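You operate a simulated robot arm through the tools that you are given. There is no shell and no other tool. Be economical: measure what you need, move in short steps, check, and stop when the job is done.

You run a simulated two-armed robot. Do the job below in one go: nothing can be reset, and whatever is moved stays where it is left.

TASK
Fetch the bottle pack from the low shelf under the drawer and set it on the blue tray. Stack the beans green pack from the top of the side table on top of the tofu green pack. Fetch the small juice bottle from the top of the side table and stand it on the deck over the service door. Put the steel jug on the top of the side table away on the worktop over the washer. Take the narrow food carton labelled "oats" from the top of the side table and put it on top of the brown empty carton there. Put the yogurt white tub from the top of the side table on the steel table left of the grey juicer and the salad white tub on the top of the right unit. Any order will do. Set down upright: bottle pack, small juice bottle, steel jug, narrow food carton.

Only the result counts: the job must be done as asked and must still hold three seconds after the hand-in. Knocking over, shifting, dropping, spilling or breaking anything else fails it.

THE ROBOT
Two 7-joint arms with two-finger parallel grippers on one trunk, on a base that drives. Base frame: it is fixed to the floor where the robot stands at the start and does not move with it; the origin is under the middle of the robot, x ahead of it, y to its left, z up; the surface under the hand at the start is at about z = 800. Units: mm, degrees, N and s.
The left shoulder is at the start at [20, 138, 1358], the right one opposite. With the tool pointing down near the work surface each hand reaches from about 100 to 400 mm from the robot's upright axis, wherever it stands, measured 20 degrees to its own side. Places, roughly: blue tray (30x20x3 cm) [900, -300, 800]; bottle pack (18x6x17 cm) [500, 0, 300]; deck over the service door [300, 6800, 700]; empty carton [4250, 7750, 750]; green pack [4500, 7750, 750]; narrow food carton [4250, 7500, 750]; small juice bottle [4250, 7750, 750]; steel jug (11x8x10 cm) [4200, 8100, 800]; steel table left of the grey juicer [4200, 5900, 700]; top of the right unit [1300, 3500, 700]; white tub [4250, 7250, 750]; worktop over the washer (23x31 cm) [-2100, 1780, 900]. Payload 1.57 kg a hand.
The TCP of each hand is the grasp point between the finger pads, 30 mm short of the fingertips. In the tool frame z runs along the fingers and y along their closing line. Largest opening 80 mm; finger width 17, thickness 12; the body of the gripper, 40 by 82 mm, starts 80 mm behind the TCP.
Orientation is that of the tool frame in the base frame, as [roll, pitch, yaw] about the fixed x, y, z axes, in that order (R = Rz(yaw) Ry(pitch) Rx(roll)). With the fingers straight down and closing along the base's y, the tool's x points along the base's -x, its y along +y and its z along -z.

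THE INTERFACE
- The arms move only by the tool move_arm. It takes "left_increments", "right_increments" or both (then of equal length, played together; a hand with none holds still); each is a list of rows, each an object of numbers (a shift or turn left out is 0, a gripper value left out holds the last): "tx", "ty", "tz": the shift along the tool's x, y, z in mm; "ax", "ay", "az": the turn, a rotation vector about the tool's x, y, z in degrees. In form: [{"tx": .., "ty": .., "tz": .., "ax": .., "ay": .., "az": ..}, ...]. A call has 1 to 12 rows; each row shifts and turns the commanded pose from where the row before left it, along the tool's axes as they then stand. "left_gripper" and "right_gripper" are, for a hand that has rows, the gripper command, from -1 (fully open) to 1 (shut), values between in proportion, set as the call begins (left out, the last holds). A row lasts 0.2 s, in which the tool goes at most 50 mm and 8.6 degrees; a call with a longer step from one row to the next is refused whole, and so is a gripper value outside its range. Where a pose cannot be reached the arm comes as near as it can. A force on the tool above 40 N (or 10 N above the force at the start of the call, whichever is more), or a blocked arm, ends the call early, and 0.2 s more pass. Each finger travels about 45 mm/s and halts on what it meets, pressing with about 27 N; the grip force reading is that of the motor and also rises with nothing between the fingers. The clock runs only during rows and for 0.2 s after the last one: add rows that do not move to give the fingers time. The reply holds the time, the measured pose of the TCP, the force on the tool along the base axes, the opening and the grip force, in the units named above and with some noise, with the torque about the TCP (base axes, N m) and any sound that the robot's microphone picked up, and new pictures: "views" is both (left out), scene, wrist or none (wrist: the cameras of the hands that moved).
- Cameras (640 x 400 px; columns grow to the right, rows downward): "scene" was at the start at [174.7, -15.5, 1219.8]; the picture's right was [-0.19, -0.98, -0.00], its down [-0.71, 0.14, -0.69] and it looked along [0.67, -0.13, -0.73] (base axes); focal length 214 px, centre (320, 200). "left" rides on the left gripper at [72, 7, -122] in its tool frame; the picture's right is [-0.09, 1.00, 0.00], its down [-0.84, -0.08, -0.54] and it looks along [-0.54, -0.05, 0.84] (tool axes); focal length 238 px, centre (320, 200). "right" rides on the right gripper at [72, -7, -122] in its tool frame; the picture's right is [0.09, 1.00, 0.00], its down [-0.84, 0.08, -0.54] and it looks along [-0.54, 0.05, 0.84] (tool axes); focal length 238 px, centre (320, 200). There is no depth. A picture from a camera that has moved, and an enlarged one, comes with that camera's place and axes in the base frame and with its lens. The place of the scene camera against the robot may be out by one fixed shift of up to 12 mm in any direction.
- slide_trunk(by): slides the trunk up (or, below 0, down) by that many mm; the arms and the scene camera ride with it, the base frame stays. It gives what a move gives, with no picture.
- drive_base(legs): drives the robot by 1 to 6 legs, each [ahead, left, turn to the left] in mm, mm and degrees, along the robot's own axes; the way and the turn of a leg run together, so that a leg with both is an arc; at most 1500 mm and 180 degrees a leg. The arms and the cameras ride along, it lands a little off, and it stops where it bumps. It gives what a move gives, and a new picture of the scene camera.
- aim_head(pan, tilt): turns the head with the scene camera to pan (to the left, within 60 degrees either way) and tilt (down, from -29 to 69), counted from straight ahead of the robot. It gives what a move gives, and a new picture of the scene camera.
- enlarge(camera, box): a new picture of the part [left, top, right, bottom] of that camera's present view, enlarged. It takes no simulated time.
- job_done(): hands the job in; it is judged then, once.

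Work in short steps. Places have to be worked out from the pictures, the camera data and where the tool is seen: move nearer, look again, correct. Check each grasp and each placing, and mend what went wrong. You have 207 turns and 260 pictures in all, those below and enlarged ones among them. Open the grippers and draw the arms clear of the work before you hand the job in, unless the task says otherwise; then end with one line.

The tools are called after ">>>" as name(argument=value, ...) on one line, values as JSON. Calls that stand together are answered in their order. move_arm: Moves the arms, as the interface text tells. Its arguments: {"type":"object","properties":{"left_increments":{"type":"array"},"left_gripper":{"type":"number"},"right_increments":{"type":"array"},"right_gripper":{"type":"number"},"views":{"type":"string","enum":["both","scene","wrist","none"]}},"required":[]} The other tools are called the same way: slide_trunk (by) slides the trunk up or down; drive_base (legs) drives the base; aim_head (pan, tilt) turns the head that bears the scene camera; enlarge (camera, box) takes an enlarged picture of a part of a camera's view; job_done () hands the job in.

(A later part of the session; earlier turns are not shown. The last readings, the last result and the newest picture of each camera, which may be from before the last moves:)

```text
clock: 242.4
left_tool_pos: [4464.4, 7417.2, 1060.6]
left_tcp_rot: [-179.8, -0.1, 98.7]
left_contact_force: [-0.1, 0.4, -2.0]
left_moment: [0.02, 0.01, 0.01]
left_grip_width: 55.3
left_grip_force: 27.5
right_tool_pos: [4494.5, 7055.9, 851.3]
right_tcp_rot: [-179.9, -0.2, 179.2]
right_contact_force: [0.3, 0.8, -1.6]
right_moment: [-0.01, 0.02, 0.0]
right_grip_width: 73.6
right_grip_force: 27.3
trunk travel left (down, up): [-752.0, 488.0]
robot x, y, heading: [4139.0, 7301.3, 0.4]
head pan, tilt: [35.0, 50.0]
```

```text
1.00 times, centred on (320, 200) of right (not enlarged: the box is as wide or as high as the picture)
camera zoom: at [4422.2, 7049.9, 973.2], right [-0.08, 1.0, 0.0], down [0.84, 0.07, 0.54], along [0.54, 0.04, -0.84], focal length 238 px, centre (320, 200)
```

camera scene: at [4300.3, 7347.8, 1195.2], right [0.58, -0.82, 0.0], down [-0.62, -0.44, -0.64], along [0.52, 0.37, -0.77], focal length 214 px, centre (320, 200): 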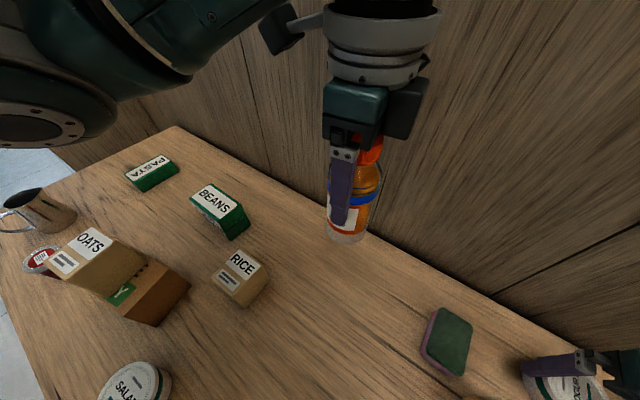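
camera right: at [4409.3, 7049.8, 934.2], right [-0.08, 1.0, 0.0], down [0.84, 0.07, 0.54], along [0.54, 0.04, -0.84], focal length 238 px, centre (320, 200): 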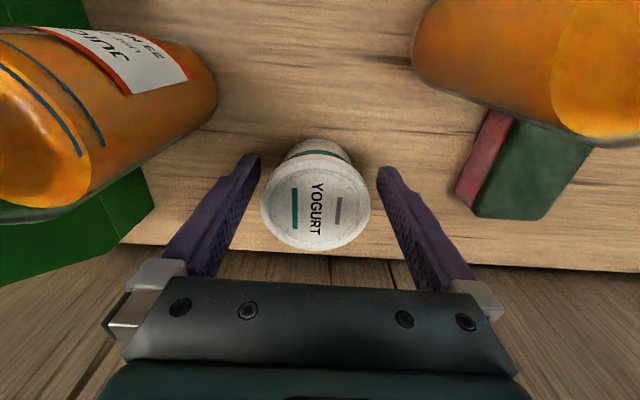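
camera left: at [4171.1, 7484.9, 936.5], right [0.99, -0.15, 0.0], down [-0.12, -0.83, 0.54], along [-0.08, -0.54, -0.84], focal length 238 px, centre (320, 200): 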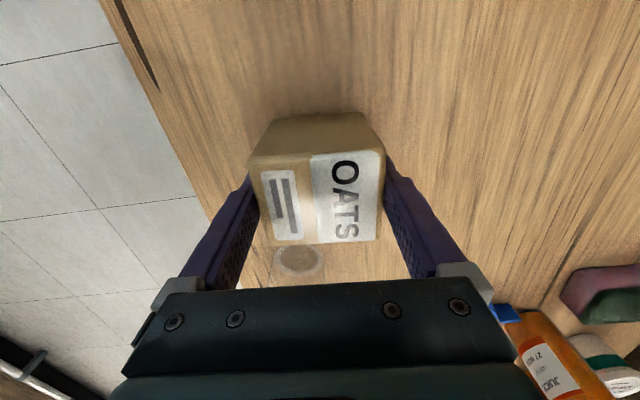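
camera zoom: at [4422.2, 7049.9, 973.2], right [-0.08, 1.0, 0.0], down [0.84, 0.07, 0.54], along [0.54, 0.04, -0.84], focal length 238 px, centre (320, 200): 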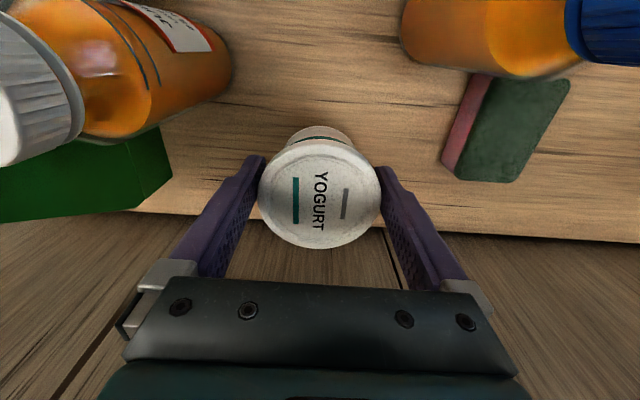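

Yogurt lifted. I raise 200, back out and drive to the steel table, left of the juicer.

>>> slide_trunk(by=200)

>>> drive_base(legs=[[-700, 0, 0], [0, -1250, 0]])

>>> aim_head(pan=-10, tilt=30)

```text
clock: 244.6
left_tool_pos: [4464.6, 7417.3, 1260.5]
left_tcp_rot: [-179.7, -0.1, 98.7]
left_contact_force: [-0.2, -0.5, -2.6]
left_moment: [0.02, 0.03, -0.01]
left_grip_width: 55.1
left_grip_force: 27.3
right_tool_pos: [4494.9, 7054.7, 1052.1]
right_tcp_rot: [-179.8, -0.2, 179.1]
right_contact_force: [0.1, 0.4, -1.9]
right_moment: [0.02, 0.01, 0.0]
right_grip_width: 73.4
right_grip_force: 27.3
trunk travel left (down, up): [-952.0, 288.0]
robot x, y, heading: [4143.1, 7303.6, 0.4]
head pan, tilt: [35.0, 50.0]
```

```text
clock: 254.4
left_tool_pos: [3766.3, 6157.2, 1260.7]
left_tcp_rot: [-179.8, -0.1, 98.6]
left_contact_force: [-0.1, -0.1, -2.8]
left_moment: [0.01, 0.0, -0.02]
left_grip_width: 55.4
left_grip_force: 27.2
right_tool_pos: [3796.6, 5796.6, 1050.7]
right_tcp_rot: [-179.8, -0.2, 179.1]
right_contact_force: [-0.4, -0.3, -2.4]
right_moment: [0.0, -0.02, 0.0]
right_grip_width: 73.9
right_grip_force: 27.2
trunk travel left (down, up): [-952.0, 288.0]
robot x, y, heading: [3440.1, 6045.4, 0.3]
head pan, tilt: [35.0, 50.0]
camera scene: at [3603.0, 6089.1, 1434.2], right [0.58, -0.82, 0.0], down [-0.63, -0.44, -0.64], along [0.52, 0.37, -0.77], focal length 214 px, centre (320, 200)
```

scene: 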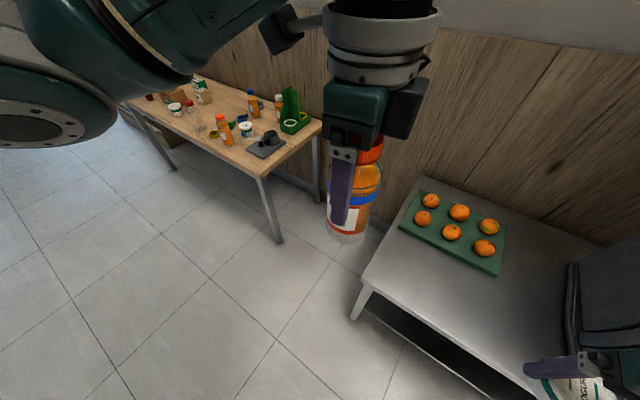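

```text
clock: 255.5
left_tool_pos: [3767.6, 6158.4, 1261.7]
left_tcp_rot: [-179.8, -0.1, 98.6]
left_contact_force: [-0.2, 0.0, -2.6]
left_moment: [0.02, 0.04, 0.01]
left_grip_width: 55.6
left_grip_force: 27.1
right_tool_pos: [3797.5, 5797.0, 1050.7]
right_tcp_rot: [-179.8, -0.2, 179.1]
right_contact_force: [-0.4, 0.2, -2.3]
right_moment: [0.0, 0.06, -0.01]
right_grip_width: 73.3
right_grip_force: 27.1
trunk travel left (down, up): [-952.0, 288.0]
robot x, y, heading: [3444.9, 6047.2, 0.4]
head pan, tilt: [-10.0, 30.0]
camera scene: at [3629.2, 6029.4, 1463.7], right [-0.17, -0.99, 0.0], down [-0.49, 0.08, -0.87], along [0.85, -0.15, -0.5], focal length 214 px, centre (320, 200)
```

scene: 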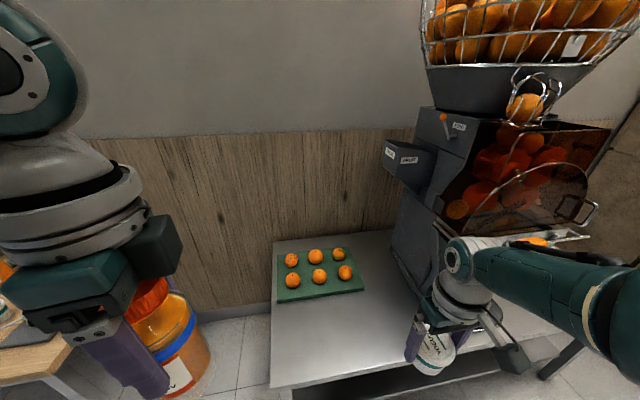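

The free steel area lies in front of the orange tray (front edge x≈4170) and left of the juicer (y>5650). I target (4095,5935) and drive there.

>>> drive_base(legs=[[0, 138, 0], [298, 0, 0]])

>>> slide_trunk(by=-200)

>>> aim_head(pan=-35, tilt=40)

```text
clock: 258.5
left_tool_pos: [4061.5, 6297.9, 1259.8]
left_tcp_rot: [-179.8, -0.1, 98.6]
left_contact_force: [0.9, -0.4, -2.8]
left_moment: [0.01, 0.01, -0.01]
left_grip_width: 55.0
left_grip_force: 26.9
right_tool_pos: [4091.0, 5936.0, 1050.8]
right_tcp_rot: [-179.8, -0.3, 179.2]
right_contact_force: [0.0, -0.7, -1.6]
right_moment: [0.02, -0.01, 0.02]
right_grip_width: 73.5
right_grip_force: 26.8
trunk travel left (down, up): [-952.0, 288.0]
robot x, y, heading: [3743.4, 6180.6, 0.4]
head pan, tilt: [-10.0, 30.0]
camera scene: at [3923.6, 6168.3, 1463.7], right [-0.17, -0.99, 0.0], down [-0.49, 0.08, -0.87], along [0.85, -0.15, -0.5], focal length 214 px, centre (320, 200)
```

scene: 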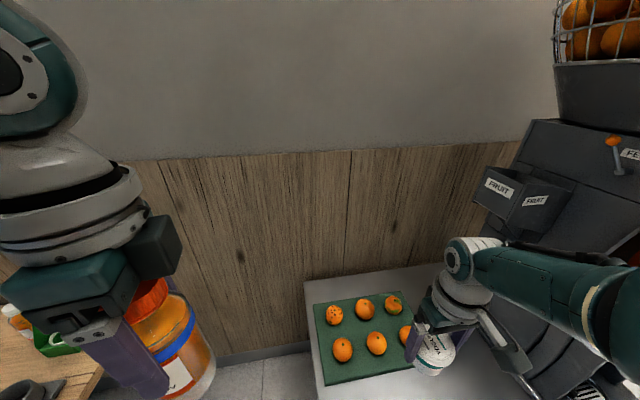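

```text
clock: 260.6
left_tool_pos: [4061.2, 6296.5, 1061.0]
left_tcp_rot: [-179.8, -0.1, 98.6]
left_contact_force: [0.1, 0.0, -3.3]
left_moment: [-0.01, 0.0, -0.01]
left_grip_width: 55.4
left_grip_force: 27.0
right_tool_pos: [4090.6, 5935.6, 851.5]
right_tcp_rot: [-179.7, -0.2, 179.3]
right_contact_force: [-1.3, 0.6, -0.7]
right_moment: [0.02, 0.01, 0.0]
right_grip_width: 73.6
right_grip_force: 27.2
trunk travel left (down, up): [-752.0, 488.0]
robot x, y, heading: [3735.0, 6180.6, 0.4]
head pan, tilt: [-10.0, 30.0]
```

```text
clock: 261.5
left_tool_pos: [4059.9, 6297.3, 1061.1]
left_tcp_rot: [-179.8, -0.1, 98.6]
left_contact_force: [-0.3, 0.0, -3.4]
left_moment: [-0.01, 0.01, 0.05]
left_grip_width: 55.3
left_grip_force: 27.0
right_tool_pos: [4090.3, 5934.7, 851.7]
right_tcp_rot: [-179.8, -0.2, 179.1]
right_contact_force: [0.1, -0.1, -2.0]
right_moment: [0.02, 0.01, 0.02]
right_grip_width: 73.5
right_grip_force: 26.5
trunk travel left (down, up): [-752.0, 488.0]
robot x, y, heading: [3737.0, 6188.7, 0.2]
head pan, tilt: [-35.0, 40.0]
camera scene: at [3904.4, 6135.2, 1248.4], right [-0.57, -0.82, 0.0], down [-0.53, 0.37, -0.77], along [0.63, -0.44, -0.64], focal length 214 px, centre (320, 200)
```

scene: 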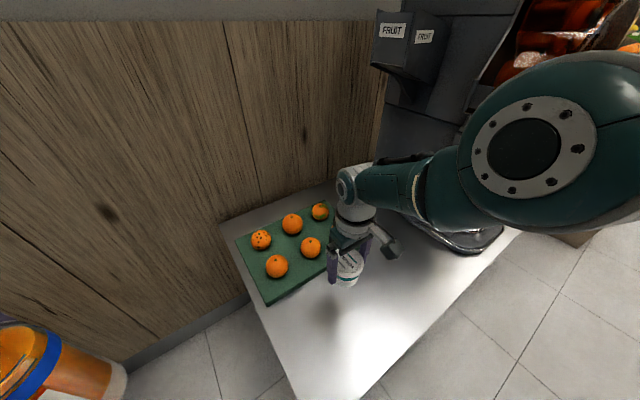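

Clear of the tray and juicer. I lower 88, then in small steps.

>>> slide_trunk(by=-80)

>>> enlarge(camera="scene", box=[240, 150, 440, 300])

```text
clock: 262.7
left_tool_pos: [4060.8, 6296.9, 980.8]
left_tcp_rot: [-179.8, -0.1, 98.6]
left_contact_force: [0.6, -0.8, -2.4]
left_moment: [0.05, 0.0, 0.0]
left_grip_width: 55.2
left_grip_force: 27.2
right_tool_pos: [4091.4, 5934.6, 771.2]
right_tcp_rot: [-179.8, -0.3, 179.2]
right_contact_force: [-0.7, 0.1, -1.0]
right_moment: [-0.01, 0.02, 0.01]
right_grip_width: 73.5
right_grip_force: 26.7
trunk travel left (down, up): [-672.0, 568.0]
robot x, y, heading: [3740.0, 6180.6, 0.4]
head pan, tilt: [-35.0, 40.0]
```

```text
2.67 times, centred on (340, 225) of scene
camera zoom: at [3904.3, 6135.1, 1168.4], right [-0.57, -0.82, 0.0], down [-0.53, 0.37, -0.77], along [0.63, -0.44, -0.64], focal length 572 px, centre (267, 133)
```

zoom: 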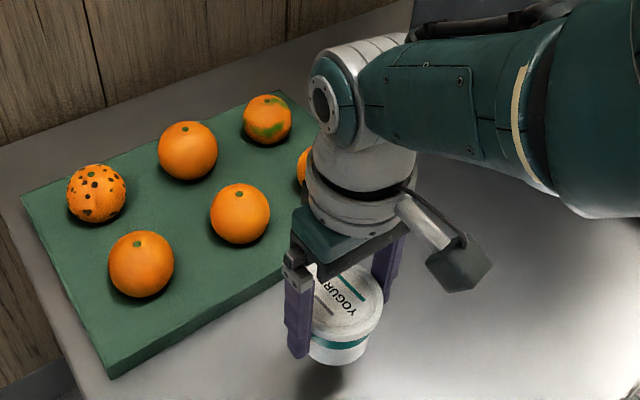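

>>> slide_trunk(by=-14)

```text
clock: 263.3
left_tool_pos: [4061.2, 6297.3, 966.1]
left_tcp_rot: [-179.8, -0.2, 98.5]
left_contact_force: [-0.8, 0.0, -2.9]
left_moment: [0.0, 0.03, -0.01]
left_grip_width: 55.1
left_grip_force: 27.5
right_tool_pos: [4089.8, 5935.7, 756.5]
right_tcp_rot: [-179.9, -0.2, 179.3]
right_contact_force: [0.1, 0.2, -0.6]
right_moment: [0.02, -0.02, -0.02]
right_grip_width: 73.7
right_grip_force: 27.0
trunk travel left (down, up): [-658.0, 582.0]
robot x, y, heading: [3738.3, 6184.2, 0.6]
head pan, tilt: [-35.0, 40.0]
```

Still free at 756.5. I go on in 5-mm steps.

>>> slide_trunk(by=-5)

```text
clock: 263.9
left_tool_pos: [4060.9, 6296.6, 961.4]
left_tcp_rot: [-179.8, -0.1, 98.6]
left_contact_force: [0.0, 0.1, -3.6]
left_moment: [-0.01, -0.01, -0.01]
left_grip_width: 55.1
left_grip_force: 26.8
right_tool_pos: [4091.5, 5935.6, 753.5]
right_tcp_rot: [-179.8, -0.2, 179.2]
right_contact_force: [-1.1, 0.1, -2.1]
right_moment: [-0.04, 0.01, 0.01]
right_grip_width: 73.3
right_grip_force: 27.3
trunk travel left (down, up): [-653.0, 587.0]
robot x, y, heading: [3737.4, 6183.8, 0.5]
head pan, tilt: [-35.0, 40.0]
```

>>> slide_trunk(by=-4)

>>> slide_trunk(by=-3)

```text
clock: 264.4
left_tool_pos: [4061.0, 6296.9, 957.8]
left_tcp_rot: [-179.7, -0.1, 98.6]
left_contact_force: [-0.1, -0.1, -3.6]
left_moment: [0.01, 0.01, 0.02]
left_grip_width: 55.2
left_grip_force: 27.0
right_tool_pos: [4090.5, 5935.9, 748.3]
right_tcp_rot: [-179.8, -0.2, 179.2]
right_contact_force: [-0.1, 1.3, -1.8]
right_moment: [-0.02, 0.01, 0.0]
right_grip_width: 73.4
right_grip_force: 26.6
trunk travel left (down, up): [-649.0, 591.0]
robot x, y, heading: [3736.8, 6183.6, 0.6]
head pan, tilt: [-35.0, 40.0]
```

```text
clock: 264.9
left_tool_pos: [4060.2, 6296.5, 955.0]
left_tcp_rot: [-179.8, -0.1, 98.6]
left_contact_force: [-0.2, 0.8, -2.7]
left_moment: [-0.01, 0.0, 0.03]
left_grip_width: 55.2
left_grip_force: 27.1
right_tool_pos: [4090.2, 5935.0, 745.4]
right_tcp_rot: [-179.8, -0.2, 179.2]
right_contact_force: [-0.2, -0.2, -1.2]
right_moment: [0.03, 0.02, -0.02]
right_grip_width: 73.4
right_grip_force: 26.8
trunk travel left (down, up): [-646.0, 594.0]
robot x, y, heading: [3740.1, 6183.8, 0.5]
head pan, tilt: [-35.0, 40.0]
```

Not touching yet; the table may be lower than 700. I zoom to see the gap.

>>> enlarge(camera="scene", box=[290, 210, 400, 310])

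>>> slide_trunk(by=-4)

>>> slide_trunk(by=-4)

```text
4.00 times, centred on (345, 260) of scene
camera zoom: at [3904.3, 6135.1, 1142.3], right [-0.57, -0.82, 0.0], down [-0.53, 0.37, -0.77], along [0.63, -0.44, -0.64], focal length 858 px, centre (220, -40)
```

zoom: 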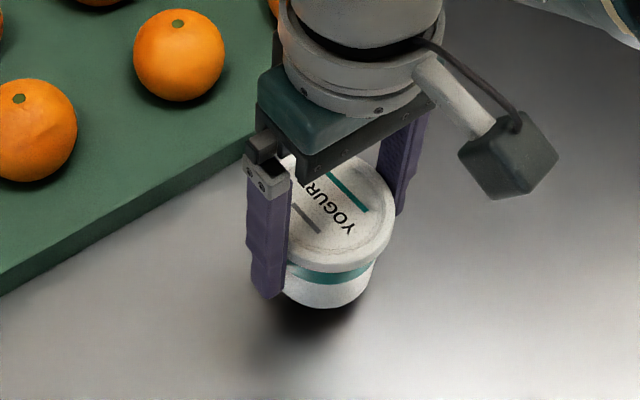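

```text
clock: 265.4
left_tool_pos: [4060.3, 6297.6, 949.8]
left_tcp_rot: [-179.8, 0.0, 98.7]
left_contact_force: [0.0, 0.1, -2.8]
left_moment: [0.0, 0.0, 0.01]
left_grip_width: 54.9
left_grip_force: 26.8
right_tool_pos: [4090.4, 5935.3, 740.6]
right_tcp_rot: [-179.8, -0.3, 179.2]
right_contact_force: [1.1, -0.5, -1.4]
right_moment: [0.0, 0.01, -0.02]
right_grip_width: 73.3
right_grip_force: 27.0
trunk travel left (down, up): [-642.0, 598.0]
robot x, y, heading: [3740.8, 6186.9, 0.5]
head pan, tilt: [-35.0, 40.0]
```

```text
clock: 266.0
left_tool_pos: [4060.2, 6298.5, 946.8]
left_tcp_rot: [-179.8, -0.2, 98.6]
left_contact_force: [-0.4, 0.4, -3.2]
left_moment: [0.01, -0.01, -0.02]
left_grip_width: 55.1
left_grip_force: 26.6
right_tool_pos: [4089.8, 5935.3, 737.6]
right_tcp_rot: [-179.9, -0.3, 179.1]
right_contact_force: [0.9, -0.6, -1.6]
right_moment: [-0.03, 0.03, 0.02]
right_grip_width: 73.3
right_grip_force: 26.7
trunk travel left (down, up): [-638.0, 602.0]
robot x, y, heading: [3736.1, 6182.5, 0.5]
head pan, tilt: [-35.0, 40.0]
```

The shadow still shows a gap (~10–20 mm). I continue in small steps.

>>> slide_trunk(by=-4)

>>> slide_trunk(by=-3)

>>> enlarge(camera="scene", box=[290, 210, 400, 310])

```text
clock: 266.5
left_tool_pos: [4062.1, 6297.7, 942.2]
left_tcp_rot: [-179.8, -0.1, 98.7]
left_contact_force: [-0.5, -0.4, -2.0]
left_moment: [-0.04, 0.0, 0.01]
left_grip_width: 55.3
left_grip_force: 26.5
right_tool_pos: [4090.6, 5936.1, 732.6]
right_tcp_rot: [-179.8, -0.1, 179.2]
right_contact_force: [0.4, -0.6, -1.3]
right_moment: [0.01, -0.02, 0.06]
right_grip_width: 73.4
right_grip_force: 27.3
trunk travel left (down, up): [-634.0, 606.0]
robot x, y, heading: [3738.5, 6178.8, 0.2]
head pan, tilt: [-35.0, 40.0]
```

```text
clock: 267.0
left_tool_pos: [4061.8, 6297.7, 939.9]
left_tcp_rot: [-179.8, -0.2, 98.6]
left_contact_force: [-0.5, -0.5, -3.1]
left_moment: [-0.01, 0.0, 0.02]
left_grip_width: 55.0
left_grip_force: 27.0
right_tool_pos: [4090.7, 5935.7, 730.4]
right_tcp_rot: [-179.8, -0.2, 179.2]
right_contact_force: [0.3, 0.3, -3.2]
right_moment: [-0.01, 0.01, -0.01]
right_grip_width: 73.3
right_grip_force: 26.5
trunk travel left (down, up): [-631.0, 609.0]
robot x, y, heading: [3736.8, 6181.1, 0.3]
head pan, tilt: [-35.0, 40.0]
```

```text
4.00 times, centred on (345, 260) of scene
camera zoom: at [3904.3, 6135.1, 1127.3], right [-0.57, -0.82, 0.0], down [-0.53, 0.37, -0.77], along [0.63, -0.44, -0.64], focal length 858 px, centre (220, -40)
```

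zoom: 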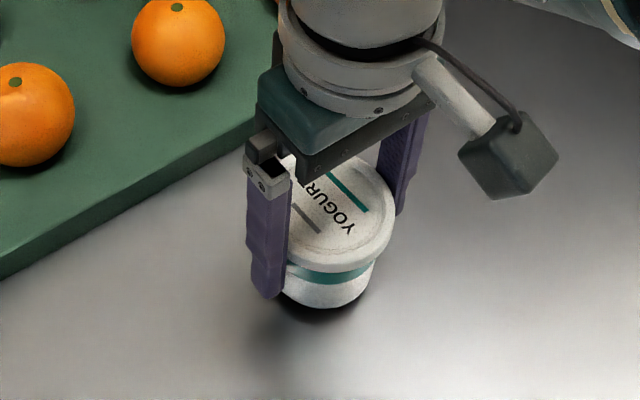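

Almost down, shadow now tight. Two more small steps.

>>> slide_trunk(by=-4)

>>> slide_trunk(by=-3)

```text
clock: 267.5
left_tool_pos: [4061.1, 6296.5, 935.8]
left_tcp_rot: [-179.8, -0.1, 98.6]
left_contact_force: [0.0, -0.5, -2.9]
left_moment: [0.01, 0.03, 0.01]
left_grip_width: 55.3
left_grip_force: 27.0
right_tool_pos: [4090.1, 5936.2, 726.3]
right_tcp_rot: [-179.8, -0.2, 179.2]
right_contact_force: [-0.1, 0.5, -1.6]
right_moment: [-0.04, 0.03, 0.0]
right_grip_width: 73.4
right_grip_force: 27.2
trunk travel left (down, up): [-627.0, 613.0]
robot x, y, heading: [3739.0, 6181.9, 0.1]
head pan, tilt: [-35.0, 40.0]
```

```text
clock: 268.1
left_tool_pos: [4061.3, 6297.8, 932.5]
left_tcp_rot: [-179.8, -0.1, 98.6]
left_contact_force: [-0.7, 0.8, -2.1]
left_moment: [0.01, -0.03, -0.02]
left_grip_width: 55.3
left_grip_force: 26.8
right_tool_pos: [4089.9, 5935.5, 722.9]
right_tcp_rot: [-179.7, -0.1, 179.2]
right_contact_force: [-0.2, 0.1, -1.8]
right_moment: [-0.01, 0.02, 0.02]
right_grip_width: 73.3
right_grip_force: 26.8
trunk travel left (down, up): [-624.0, 616.0]
robot x, y, heading: [3741.3, 6183.4, 0.1]
head pan, tilt: [-35.0, 40.0]
```

>>> slide_trunk(by=-3)

>>> slide_trunk(by=-3)

>>> enlarge(camera="scene", box=[290, 210, 400, 310])

```text
clock: 268.6
left_tool_pos: [4061.0, 6296.3, 930.3]
left_tcp_rot: [-179.8, -0.1, 98.6]
left_contact_force: [0.3, -0.4, -3.0]
left_moment: [0.06, 0.02, 0.01]
left_grip_width: 55.1
left_grip_force: 27.3
right_tool_pos: [4091.1, 5935.2, 721.5]
right_tcp_rot: [-179.8, -0.2, 179.0]
right_contact_force: [-6.9, 2.7, 23.2]
right_moment: [0.08, 0.17, -0.03]
right_grip_width: 73.5
right_grip_force: 26.6
trunk travel left (down, up): [-621.0, 619.0]
robot x, y, heading: [3741.0, 6183.5, 0.4]
head pan, tilt: [-35.0, 40.0]
```

```text
clock: 269.1
left_tool_pos: [4062.9, 6297.2, 927.1]
left_tcp_rot: [-179.8, -0.1, 98.6]
left_contact_force: [-0.3, -1.1, -2.3]
left_moment: [0.02, 0.01, 0.0]
left_grip_width: 55.2
left_grip_force: 27.6
right_tool_pos: [4091.8, 5935.0, 718.3]
right_tcp_rot: [-179.9, 0.0, 179.1]
right_contact_force: [-4.1, 3.6, 24.5]
right_moment: [0.03, -0.19, 0.0]
right_grip_width: 73.6
right_grip_force: 26.9
trunk travel left (down, up): [-618.0, 622.0]
robot x, y, heading: [3741.9, 6183.2, 0.3]
head pan, tilt: [-35.0, 40.0]
```

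```text
4.00 times, centred on (345, 260) of scene
camera zoom: at [3905.0, 6134.7, 1114.6], right [-0.57, -0.82, 0.0], down [-0.53, 0.37, -0.77], along [0.63, -0.44, -0.64], focal length 858 px, centre (220, -40)
```

zoom: 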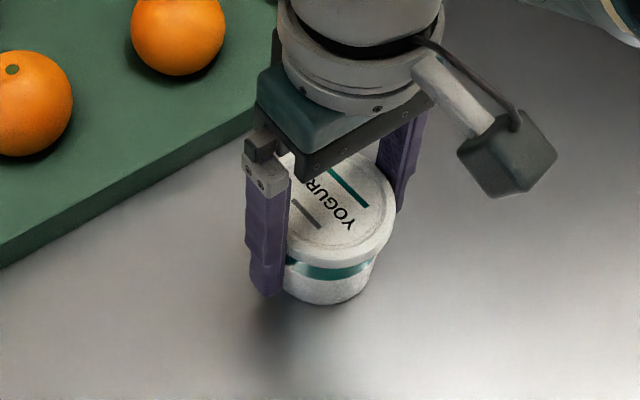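

Contact (24 N). I ease 3 mm, open, and rise.

>>> slide_trunk(by=3)

>>> move_arm(right_increments=[{}, {}, {}], right_gripper=-1, views="none")

>>> slide_trunk(by=250)

>>> drive_base(legs=[[-500, 0, 0]])

```text
clock: 269.6
left_tool_pos: [4061.5, 6297.0, 928.7]
left_tcp_rot: [-179.8, -0.1, 98.6]
left_contact_force: [0.0, -0.4, -2.4]
left_moment: [0.0, -0.05, 0.01]
left_grip_width: 55.2
left_grip_force: 26.5
right_tool_pos: [4089.4, 5934.2, 720.3]
right_tcp_rot: [-179.8, -0.5, 179.3]
right_contact_force: [-0.4, -0.1, -0.6]
right_moment: [0.01, 0.0, -0.01]
right_grip_width: 73.5
right_grip_force: 27.0
trunk travel left (down, up): [-621.0, 619.0]
robot x, y, heading: [3735.3, 6182.2, 0.2]
head pan, tilt: [-35.0, 40.0]
```

```text
clock: 270.4
left_tool_pos: [4060.5, 6297.2, 929.9]
left_tcp_rot: [-179.7, -0.1, 98.6]
left_contact_force: [0.2, 0.0, -2.9]
left_moment: [0.01, -0.02, -0.03]
left_grip_width: 55.2
left_grip_force: 26.9
right_tool_pos: [4091.2, 5934.9, 720.6]
right_tcp_rot: [-179.9, -0.1, 179.2]
right_contact_force: [-0.4, -0.7, 0.3]
right_moment: [0.01, -0.01, -0.01]
right_grip_width: 79.9
right_grip_force: 0.1
trunk travel left (down, up): [-621.0, 619.0]
robot x, y, heading: [3738.2, 6182.5, 0.2]
head pan, tilt: [-35.0, 40.0]
```

```text
clock: 273.0
left_tool_pos: [4061.2, 6297.7, 1178.7]
left_tcp_rot: [-179.8, -0.1, 98.6]
left_contact_force: [-0.1, -0.5, -2.5]
left_moment: [0.01, 0.0, 0.0]
left_grip_width: 55.2
left_grip_force: 26.9
right_tool_pos: [4091.0, 5934.3, 970.4]
right_tcp_rot: [-179.8, -0.2, 179.2]
right_contact_force: [-0.4, -0.3, -0.2]
right_moment: [0.01, -0.03, 0.0]
right_grip_width: 80.1
right_grip_force: 0.1
trunk travel left (down, up): [-871.0, 369.0]
robot x, y, heading: [3740.1, 6183.0, 0.3]
head pan, tilt: [-35.0, 40.0]
```

```text
clock: 275.9
left_tool_pos: [3567.5, 6295.7, 1180.3]
left_tcp_rot: [-179.8, -0.1, 98.5]
left_contact_force: [0.2, -0.1, -2.7]
left_moment: [0.03, -0.03, -0.04]
left_grip_width: 55.1
left_grip_force: 27.1
right_tool_pos: [3595.0, 5931.6, 971.6]
right_tcp_rot: [-179.8, -0.2, 178.9]
right_contact_force: [-1.0, 0.7, -0.6]
right_moment: [-0.01, 0.0, -0.01]
right_grip_width: 80.0
right_grip_force: 0.0
trunk travel left (down, up): [-871.0, 369.0]
robot x, y, heading: [3241.0, 6179.4, -0.1]
head pan, tilt: [-35.0, 40.0]
camera scene: at [3409.9, 6132.9, 1367.4], right [-0.57, -0.82, 0.0], down [-0.53, 0.37, -0.77], along [0.63, -0.44, -0.64], focal length 214 px, centre (320, 200)
```

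scene: 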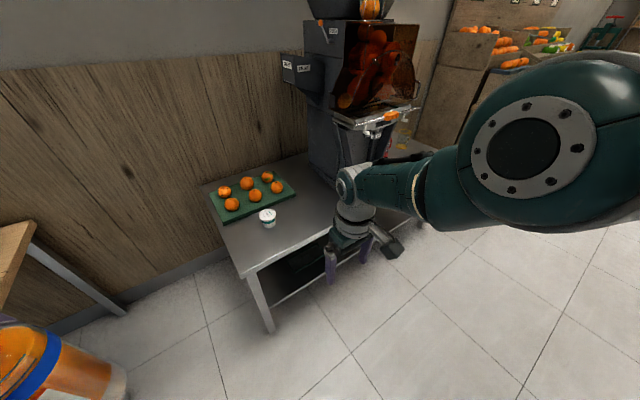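

Yogurt is on the steel table. Next I pick the salad tub with the right hand on the way; I drive back to the side table.

>>> drive_base(legs=[[0, 1450, 0], [0, 190, 0], [470, 0, 0]])

>>> enlarge(camera="right", box=[0, 0, 640, 400])

```text
clock: 286.7
left_tool_pos: [4046.7, 7925.1, 1180.5]
left_tcp_rot: [-179.9, -0.2, 97.5]
left_contact_force: [0.4, 0.0, -3.7]
left_moment: [-0.01, 0.0, -0.01]
left_grip_width: 55.1
left_grip_force: 27.3
right_tool_pos: [4069.0, 7561.9, 970.8]
right_tcp_rot: [-179.8, -0.2, 178.2]
right_contact_force: [0.2, 0.9, 0.3]
right_moment: [-0.02, -0.06, 0.0]
right_grip_width: 80.1
right_grip_force: 0.1
trunk travel left (down, up): [-871.0, 369.0]
robot x, y, heading: [3718.2, 7817.0, -0.7]
head pan, tilt: [-35.0, 40.0]
camera scene: at [3886.6, 7764.7, 1367.4], right [-0.59, -0.81, 0.0], down [-0.52, 0.38, -0.77], along [0.62, -0.45, -0.64], focal length 214 px, centre (320, 200)
```

scene: 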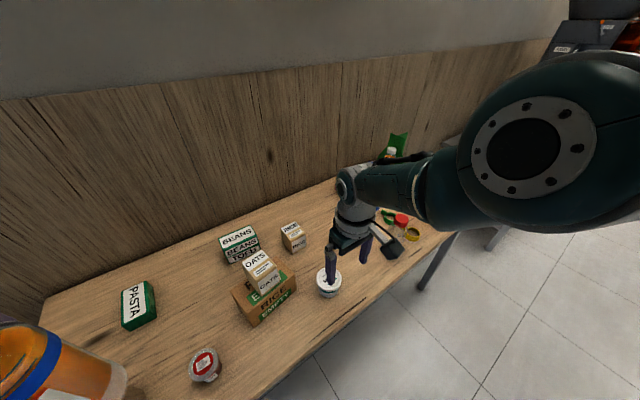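

```text
1.00 times, centred on (320, 200) of right (not enlarged: the box is as wide or as high as the picture)
camera zoom: at [3997.1, 7557.4, 1092.2], right [-0.06, 1.0, 0.0], down [0.84, 0.05, 0.54], along [0.54, 0.03, -0.84], focal length 238 px, centre (320, 200)
```

zoom: 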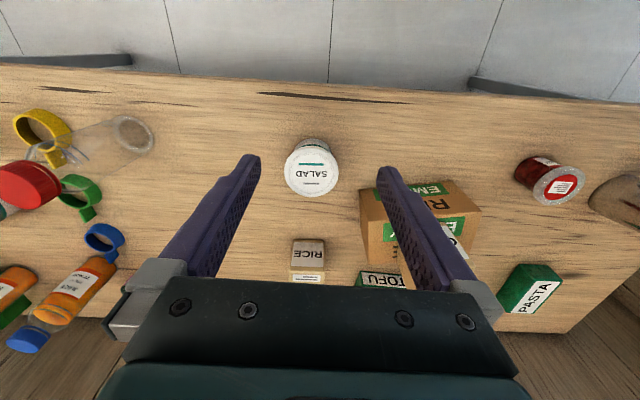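

Salad lid at (4131,7554). I shift the base and lower part way.

>>> drive_base(legs=[[62, -7, 0]])

>>> slide_trunk(by=-130)

>>> enlarge(camera="right", box=[0, 0, 640, 400])

```text
clock: 287.7
left_tool_pos: [4109.1, 7915.8, 1179.9]
left_tcp_rot: [-179.8, 0.0, 97.5]
left_contact_force: [-0.6, 0.3, -3.2]
left_moment: [0.02, 0.02, -0.01]
left_grip_width: 55.0
left_grip_force: 26.2
right_tool_pos: [4129.7, 7554.3, 970.1]
right_tcp_rot: [-179.8, -0.2, 178.1]
right_contact_force: [0.1, 0.3, -0.1]
right_moment: [-0.01, -0.02, 0.01]
right_grip_width: 80.1
right_grip_force: 0.1
trunk travel left (down, up): [-871.0, 369.0]
robot x, y, heading: [3783.8, 7807.8, -1.0]
head pan, tilt: [-35.0, 40.0]
camera scene: at [3948.2, 7756.9, 1367.4], right [-0.59, -0.81, 0.0], down [-0.52, 0.38, -0.77], along [0.62, -0.45, -0.64], focal length 214 px, centre (320, 200)
```

scene: 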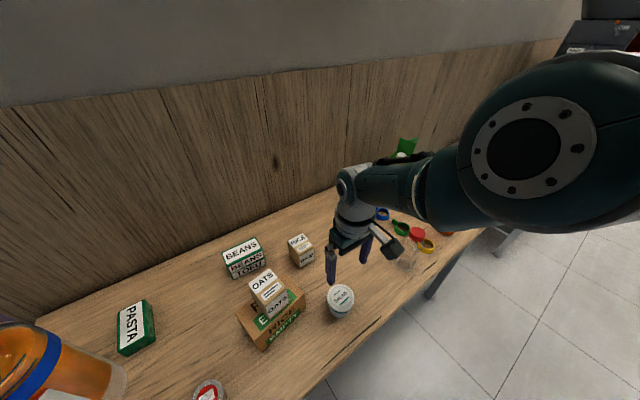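

```text
clock: 289.2
left_tool_pos: [4107.3, 7916.4, 1049.6]
left_tcp_rot: [-179.8, -0.1, 97.5]
left_contact_force: [0.4, 0.1, -3.2]
left_moment: [0.0, 0.02, 0.02]
left_grip_width: 55.1
left_grip_force: 27.1
right_tool_pos: [4129.5, 7554.5, 839.8]
right_tcp_rot: [-179.8, -0.2, 178.0]
right_contact_force: [-0.1, 0.1, 0.2]
right_moment: [-0.01, 0.0, -0.03]
right_grip_width: 79.8
right_grip_force: 0.1
trunk travel left (down, up): [-741.0, 499.0]
robot x, y, heading: [3787.1, 7808.5, -0.7]
head pan, tilt: [-35.0, 40.0]
```

```text
1.00 times, centred on (320, 200) of right (not enlarged: the box is as wide or as high as the picture)
camera zoom: at [4058.7, 7549.6, 962.1], right [-0.06, 1.0, 0.0], down [0.84, 0.05, 0.54], along [0.54, 0.03, -0.84], focal length 238 px, centre (320, 200)
```

zoom: 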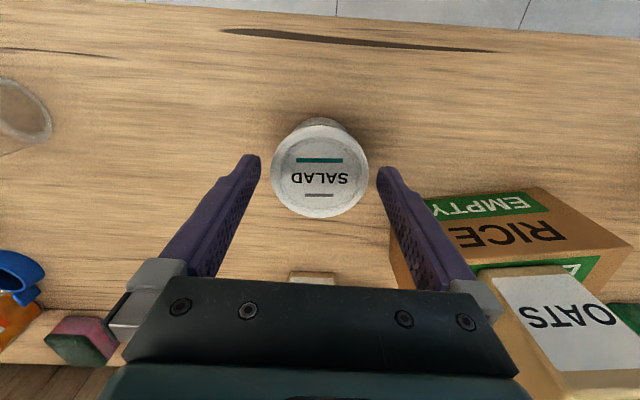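

Centred. I lower 38, grip and lift.

>>> slide_trunk(by=-38)

>>> move_arm(right_increments=[{}, {}, {}, {}], right_gripper=1, views="none")

>>> slide_trunk(by=150)

>>> drive_base(legs=[[-700, 0, 0]])

```text
clock: 290.1
left_tool_pos: [4108.4, 7916.2, 1011.6]
left_tcp_rot: [-179.8, -0.1, 97.4]
left_contact_force: [0.6, -0.2, -3.2]
left_moment: [-0.02, 0.0, -0.03]
left_grip_width: 55.1
left_grip_force: 27.0
right_tool_pos: [4130.7, 7552.7, 802.5]
right_tcp_rot: [-179.9, -0.2, 178.1]
right_contact_force: [0.3, 0.0, -1.3]
right_moment: [-0.02, 0.02, -0.01]
right_grip_width: 80.0
right_grip_force: 0.2
trunk travel left (down, up): [-703.0, 537.0]
robot x, y, heading: [3785.2, 7807.3, -0.8]
head pan, tilt: [-35.0, 40.0]
```

```text
clock: 291.1
left_tool_pos: [4107.4, 7917.2, 1012.0]
left_tcp_rot: [-179.8, -0.1, 97.5]
left_contact_force: [-0.1, 0.3, -2.9]
left_moment: [-0.01, -0.02, 0.02]
left_grip_width: 54.9
left_grip_force: 26.9
right_tool_pos: [4131.4, 7552.9, 802.4]
right_tcp_rot: [-179.8, -0.2, 178.0]
right_contact_force: [-0.7, 0.0, 0.6]
right_moment: [-0.05, 0.03, 0.01]
right_grip_width: 73.0
right_grip_force: 26.5
trunk travel left (down, up): [-703.0, 537.0]
robot x, y, heading: [3783.3, 7809.2, -0.6]
head pan, tilt: [-35.0, 40.0]
```

```text
clock: 292.8
left_tool_pos: [4107.5, 7916.2, 1162.0]
left_tcp_rot: [-179.8, -0.2, 97.5]
left_contact_force: [-0.2, 0.2, -3.0]
left_moment: [0.02, 0.01, 0.02]
left_grip_width: 55.0
left_grip_force: 27.5
right_tool_pos: [4129.8, 7554.1, 952.1]
right_tcp_rot: [-179.7, -0.2, 178.1]
right_contact_force: [-0.1, -0.5, -2.1]
right_moment: [0.03, -0.01, 0.0]
right_grip_width: 73.1
right_grip_force: 26.9
trunk travel left (down, up): [-853.0, 387.0]
robot x, y, heading: [3782.0, 7808.9, -0.6]
head pan, tilt: [-35.0, 40.0]
```

```text
clock: 296.6
left_tool_pos: [3413.6, 7926.6, 1162.0]
left_tcp_rot: [-179.8, -0.2, 97.2]
left_contact_force: [-0.6, -0.1, -3.0]
left_moment: [0.01, 0.03, 0.01]
left_grip_width: 55.0
left_grip_force: 27.2
right_tool_pos: [3432.9, 7564.7, 953.0]
right_tcp_rot: [-179.8, -0.2, 177.7]
right_contact_force: [0.6, -0.2, -1.8]
right_moment: [0.01, -0.02, 0.0]
right_grip_width: 73.0
right_grip_force: 27.6
trunk travel left (down, up): [-853.0, 387.0]
robot x, y, heading: [3087.6, 7820.7, -1.5]
head pan, tilt: [-35.0, 40.0]
camera scene: at [3252.4, 7767.8, 1349.4], right [-0.59, -0.81, 0.0], down [-0.52, 0.38, -0.77], along [0.62, -0.45, -0.64], focal length 214 px, centre (320, 200)
```

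scene: 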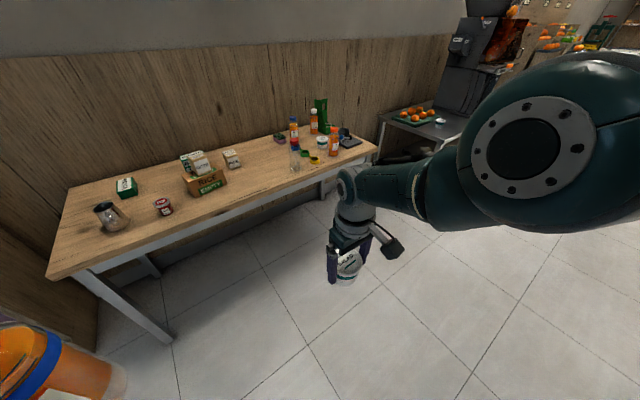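

Salad is held. I turn around toward the deck at (300,6800) and look.

>>> drive_base(legs=[[-400, 0, 0], [0, 0, -160]])

>>> aim_head(pan=0, tilt=15)

```text
clock: 305.7
left_tool_pos: [2414.7, 7619.6, 1161.8]
left_tcp_rot: [-179.8, -0.1, -63.0]
left_contact_force: [-0.5, -1.0, -2.3]
left_moment: [0.0, 0.0, -0.02]
left_grip_width: 55.1
left_grip_force: 27.3
right_tool_pos: [2271.7, 7952.8, 952.3]
right_tcp_rot: [-179.8, -0.2, 17.5]
right_contact_force: [0.2, 0.6, -2.3]
right_moment: [-0.02, -0.01, 0.02]
right_grip_width: 72.9
right_grip_force: 27.2
trunk travel left (down, up): [-853.0, 387.0]
robot x, y, heading: [2683.0, 7828.3, -161.4]
head pan, tilt: [-35.0, 40.0]
camera scene: at [2504.7, 7820.5, 1349.4], right [0.28, 0.96, 0.0], down [0.62, -0.18, -0.77], along [-0.73, 0.22, -0.64], focal length 214 px, centre (320, 200)
```

scene: 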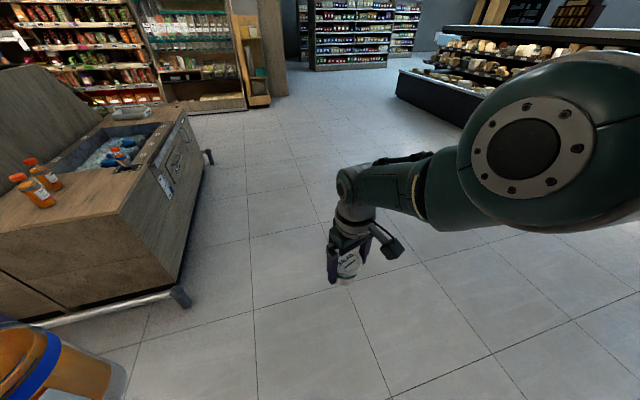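

```text
clock: 306.7
left_tool_pos: [2414.9, 7618.4, 1162.3]
left_tcp_rot: [-179.7, -0.1, -63.1]
left_contact_force: [0.8, 0.0, -4.1]
left_moment: [-0.01, 0.04, 0.0]
left_grip_width: 55.0
left_grip_force: 26.3
right_tool_pos: [2271.2, 7952.0, 952.1]
right_tcp_rot: [-179.9, -0.2, 17.5]
right_contact_force: [-0.4, -0.4, -1.7]
right_moment: [0.01, 0.0, -0.02]
right_grip_width: 72.9
right_grip_force: 27.2
trunk travel left (down, up): [-853.0, 387.0]
robot x, y, heading: [2683.8, 7826.7, -161.1]
head pan, tilt: [0.0, 15.0]
camera scene: at [2497.8, 7766.8, 1388.8], right [-0.32, 0.95, 0.0], down [0.25, 0.08, -0.97], along [-0.92, -0.31, -0.26], focal length 214 px, centre (320, 200)
```

scene: 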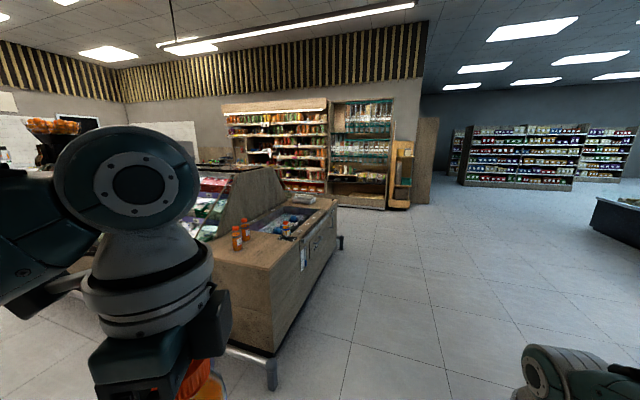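

The island's end (y≈7200) with the deck is ahead left. I drive around to about (500,8000), and face −y.

>>> drive_base(legs=[[1005, -435, 0], [1005, -435, 0], [0, 0, 71]])

>>> aim_head(pan=0, tilt=30)

```text
clock: 320.7
left_tool_pos: [594.6, 7684.6, 1161.5]
left_tcp_rot: [-179.7, -0.1, 7.2]
left_contact_force: [-0.2, -0.1, -2.3]
left_moment: [0.02, 0.01, -0.01]
left_grip_width: 55.2
left_grip_force: 26.9
right_tool_pos: [231.5, 7664.0, 951.8]
right_tcp_rot: [-179.9, -0.2, 87.6]
right_contact_force: [-0.1, 1.1, -1.6]
right_moment: [0.0, 0.0, 0.01]
right_grip_width: 72.6
right_grip_force: 26.9
trunk travel left (down, up): [-853.0, 387.0]
robot x, y, heading: [488.8, 8008.8, -91.4]
head pan, tilt: [0.0, 15.0]
camera scene: at [481.0, 7816.4, 1388.9], right [-1.0, 0.02, 0.0], down [0.01, 0.26, -0.97], along [-0.02, -0.97, -0.26], focal length 214 px, centre (320, 200)
```

scene: 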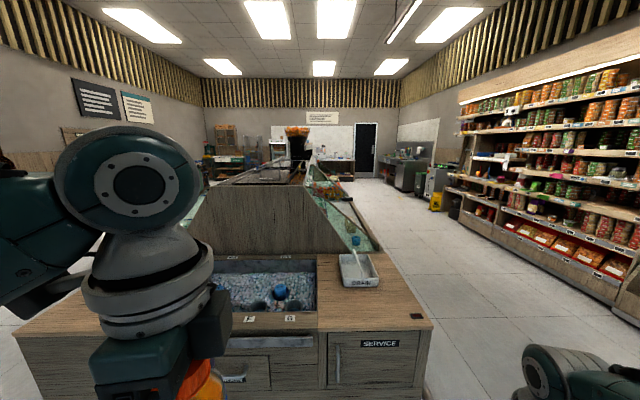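

```text
clock: 321.4
left_tool_pos: [595.7, 7684.7, 1162.0]
left_tcp_rot: [-179.7, 0.0, 7.2]
left_contact_force: [0.2, 0.1, -3.1]
left_moment: [0.0, 0.04, -0.01]
left_grip_width: 55.3
left_grip_force: 27.5
right_tool_pos: [232.0, 7664.5, 951.5]
right_tcp_rot: [-179.8, -0.2, 87.8]
right_contact_force: [-0.8, -0.8, -0.7]
right_moment: [0.03, -0.01, 0.01]
right_grip_width: 73.0
right_grip_force: 26.5
trunk travel left (down, up): [-853.0, 387.0]
robot x, y, heading: [490.5, 8006.0, -91.3]
head pan, tilt: [0.0, 30.0]
camera scene: at [481.1, 7819.4, 1364.8], right [-1.0, 0.02, 0.0], down [0.01, 0.5, -0.87], along [-0.02, -0.87, -0.5], focal length 214 px, centre (320, 200)
```

scene: 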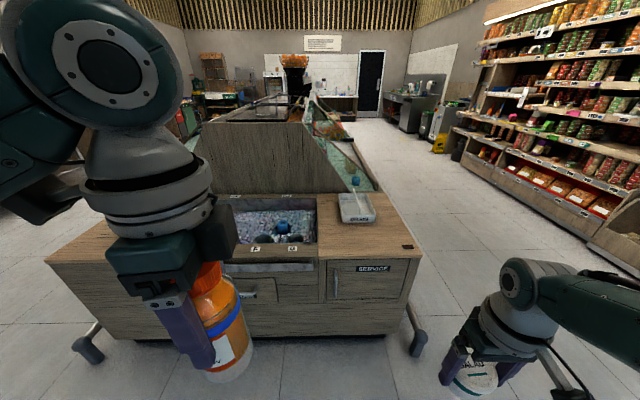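

The deck over the "SERVICE" door is free between y≈6900 and 7150, x≈60–460. I bring the bottle over (265,7030).

>>> drive_base(legs=[[0, -316, 0], [400, 0, 0]])

>>> aim_head(pan=5, tilt=45)

```text
clock: 325.6
left_tool_pos: [270.0, 7290.4, 1160.5]
left_tcp_rot: [-179.8, 0.0, 7.2]
left_contact_force: [0.1, 0.5, -2.6]
left_moment: [0.03, 0.0, -0.01]
left_grip_width: 54.7
left_grip_force: 26.9
right_tool_pos: [-93.3, 7269.1, 952.4]
right_tcp_rot: [-179.8, -0.2, 87.7]
right_contact_force: [-0.5, -0.3, -1.1]
right_moment: [0.0, 0.03, -0.02]
right_grip_width: 72.6
right_grip_force: 26.5
trunk travel left (down, up): [-853.0, 387.0]
robot x, y, heading: [165.3, 7616.9, -91.1]
head pan, tilt: [0.0, 30.0]
camera scene: at [155.7, 7424.5, 1364.7], right [-1.0, 0.02, 0.0], down [0.01, 0.5, -0.87], along [-0.02, -0.87, -0.5], focal length 214 px, centre (320, 200)
```

scene: 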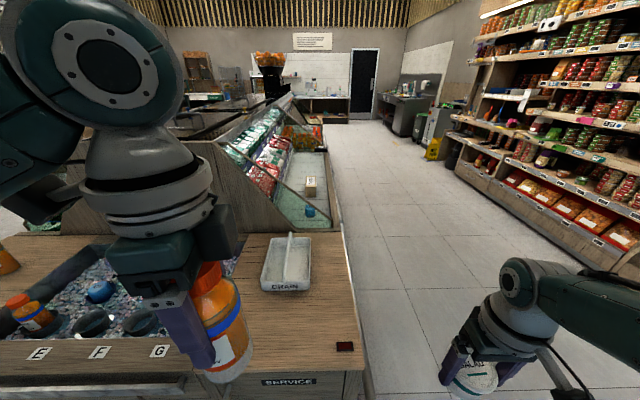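

```text
clock: 326.4
left_tool_pos: [269.3, 7289.9, 1161.8]
left_tcp_rot: [-179.7, -0.2, 7.2]
left_contact_force: [0.1, 0.0, -3.1]
left_moment: [0.02, -0.01, -0.04]
left_grip_width: 55.0
left_grip_force: 27.3
right_tool_pos: [-92.8, 7269.5, 952.9]
right_tcp_rot: [-179.9, -0.2, 87.7]
right_contact_force: [-0.1, -0.2, -2.0]
right_moment: [0.02, -0.02, -0.01]
right_grip_width: 72.7
right_grip_force: 27.2
trunk travel left (down, up): [-853.0, 387.0]
robot x, y, heading: [166.3, 7613.0, -91.2]
head pan, tilt: [5.0, 45.0]
camera scene: at [163.0, 7433.7, 1342.2], right [-1.0, -0.07, 0.0], down [-0.05, 0.71, -0.71], along [0.05, -0.71, -0.71], focal length 214 px, centre (320, 200)
```

scene: 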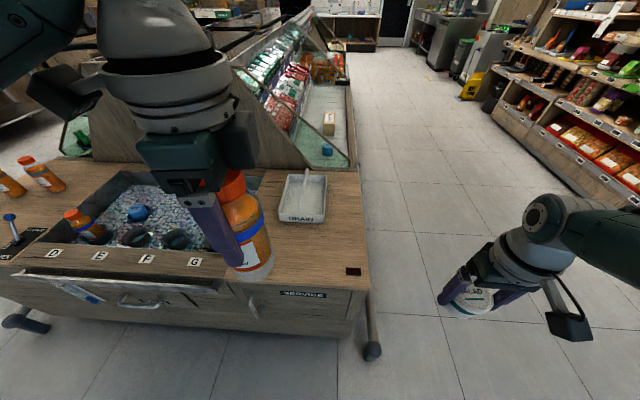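

Deck confirmed: x 36–470, free y 6920–7150, door centre x≈245. I drive 255 forward and lower.

>>> drive_base(legs=[[255, 2, 0]])

>>> slide_trunk(by=-320)

>>> enlarge(camera="scene", box=[140, 150, 440, 400])

```text
clock: 328.3
left_tool_pos: [265.4, 7036.7, 1161.8]
left_tcp_rot: [-179.7, -0.2, 7.1]
left_contact_force: [0.6, 0.1, -3.2]
left_moment: [-0.03, 0.0, -0.01]
left_grip_width: 55.0
left_grip_force: 26.5
right_tool_pos: [-96.5, 7016.8, 952.7]
right_tcp_rot: [-179.8, -0.3, 87.6]
right_contact_force: [0.1, -0.1, -1.9]
right_moment: [0.02, -0.01, -0.02]
right_grip_width: 72.5
right_grip_force: 26.5
trunk travel left (down, up): [-853.0, 387.0]
robot x, y, heading: [162.3, 7359.6, -91.3]
head pan, tilt: [5.0, 45.0]
camera scene: at [159.4, 7180.5, 1342.1], right [-1.0, -0.07, 0.0], down [-0.05, 0.71, -0.71], along [0.05, -0.71, -0.71], focal length 214 px, centre (320, 200)
```

scene: 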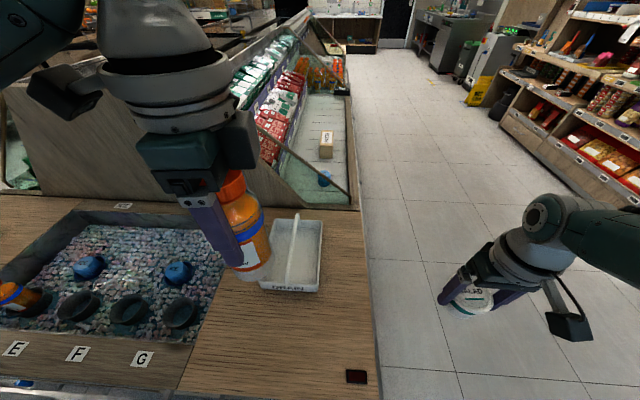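

```text
clock: 331.4
left_tool_pos: [265.3, 7036.7, 840.6]
left_tcp_rot: [-179.7, -0.2, 7.1]
left_contact_force: [-0.2, -0.1, -2.9]
left_moment: [0.02, -0.04, 0.0]
left_grip_width: 54.8
left_grip_force: 27.1
right_tool_pos: [-97.3, 7016.4, 631.9]
right_tcp_rot: [-179.8, -0.3, 87.7]
right_contact_force: [0.4, 0.5, -1.0]
right_moment: [-0.02, -0.02, 0.0]
right_grip_width: 72.7
right_grip_force: 26.6
trunk travel left (down, up): [-533.0, 707.0]
robot x, y, heading: [160.8, 7361.2, -91.5]
head pan, tilt: [5.0, 45.0]
```

```text
1.60 times, centred on (290, 275) of scene
camera zoom: at [159.4, 7180.5, 1022.1], right [-1.0, -0.07, 0.0], down [-0.05, 0.71, -0.71], along [0.05, -0.71, -0.71], focal length 343 px, centre (368, 80)
```

zoom: 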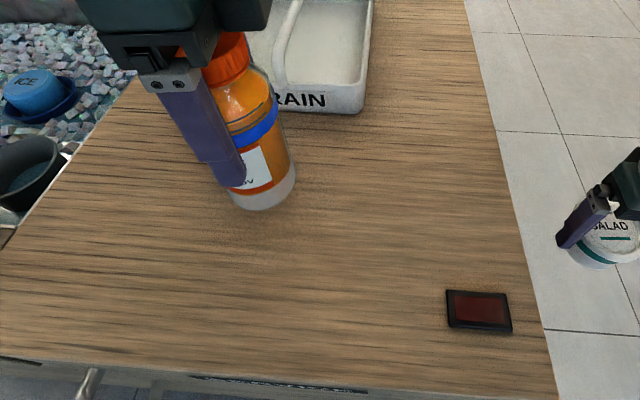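

Over free deck. Bottle bottom at ≈747; I lower 32 and then in small steps.

>>> slide_trunk(by=-32)

>>> enlarge(camera="scene", box=[180, 200, 340, 320])

```text
clock: 332.2
left_tool_pos: [265.8, 7034.0, 811.3]
left_tcp_rot: [-180.0, 0.0, 7.1]
left_contact_force: [-0.3, 3.0, 22.3]
left_moment: [-0.06, 0.18, -0.07]
left_grip_width: 54.9
left_grip_force: 26.8
right_tool_pos: [-96.6, 7015.3, 600.8]
right_tcp_rot: [-179.8, -0.2, 87.6]
right_contact_force: [0.7, -0.3, -2.0]
right_moment: [0.01, 0.01, 0.01]
right_grip_width: 73.0
right_grip_force: 27.0
trunk travel left (down, up): [-501.0, 739.0]
robot x, y, heading: [160.5, 7361.3, -91.1]
head pan, tilt: [5.0, 45.0]
```

```text
3.33 times, centred on (260, 260) of scene
camera zoom: at [159.7, 7179.8, 990.6], right [-1.0, -0.07, 0.0], down [-0.05, 0.71, -0.71], along [0.05, -0.71, -0.71], focal length 715 px, centre (520, 0)
```

zoom: 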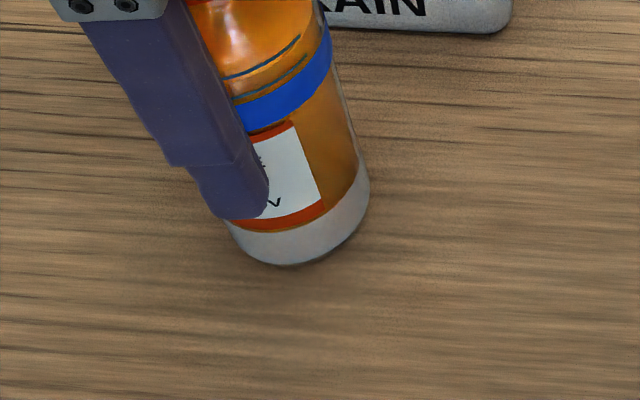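

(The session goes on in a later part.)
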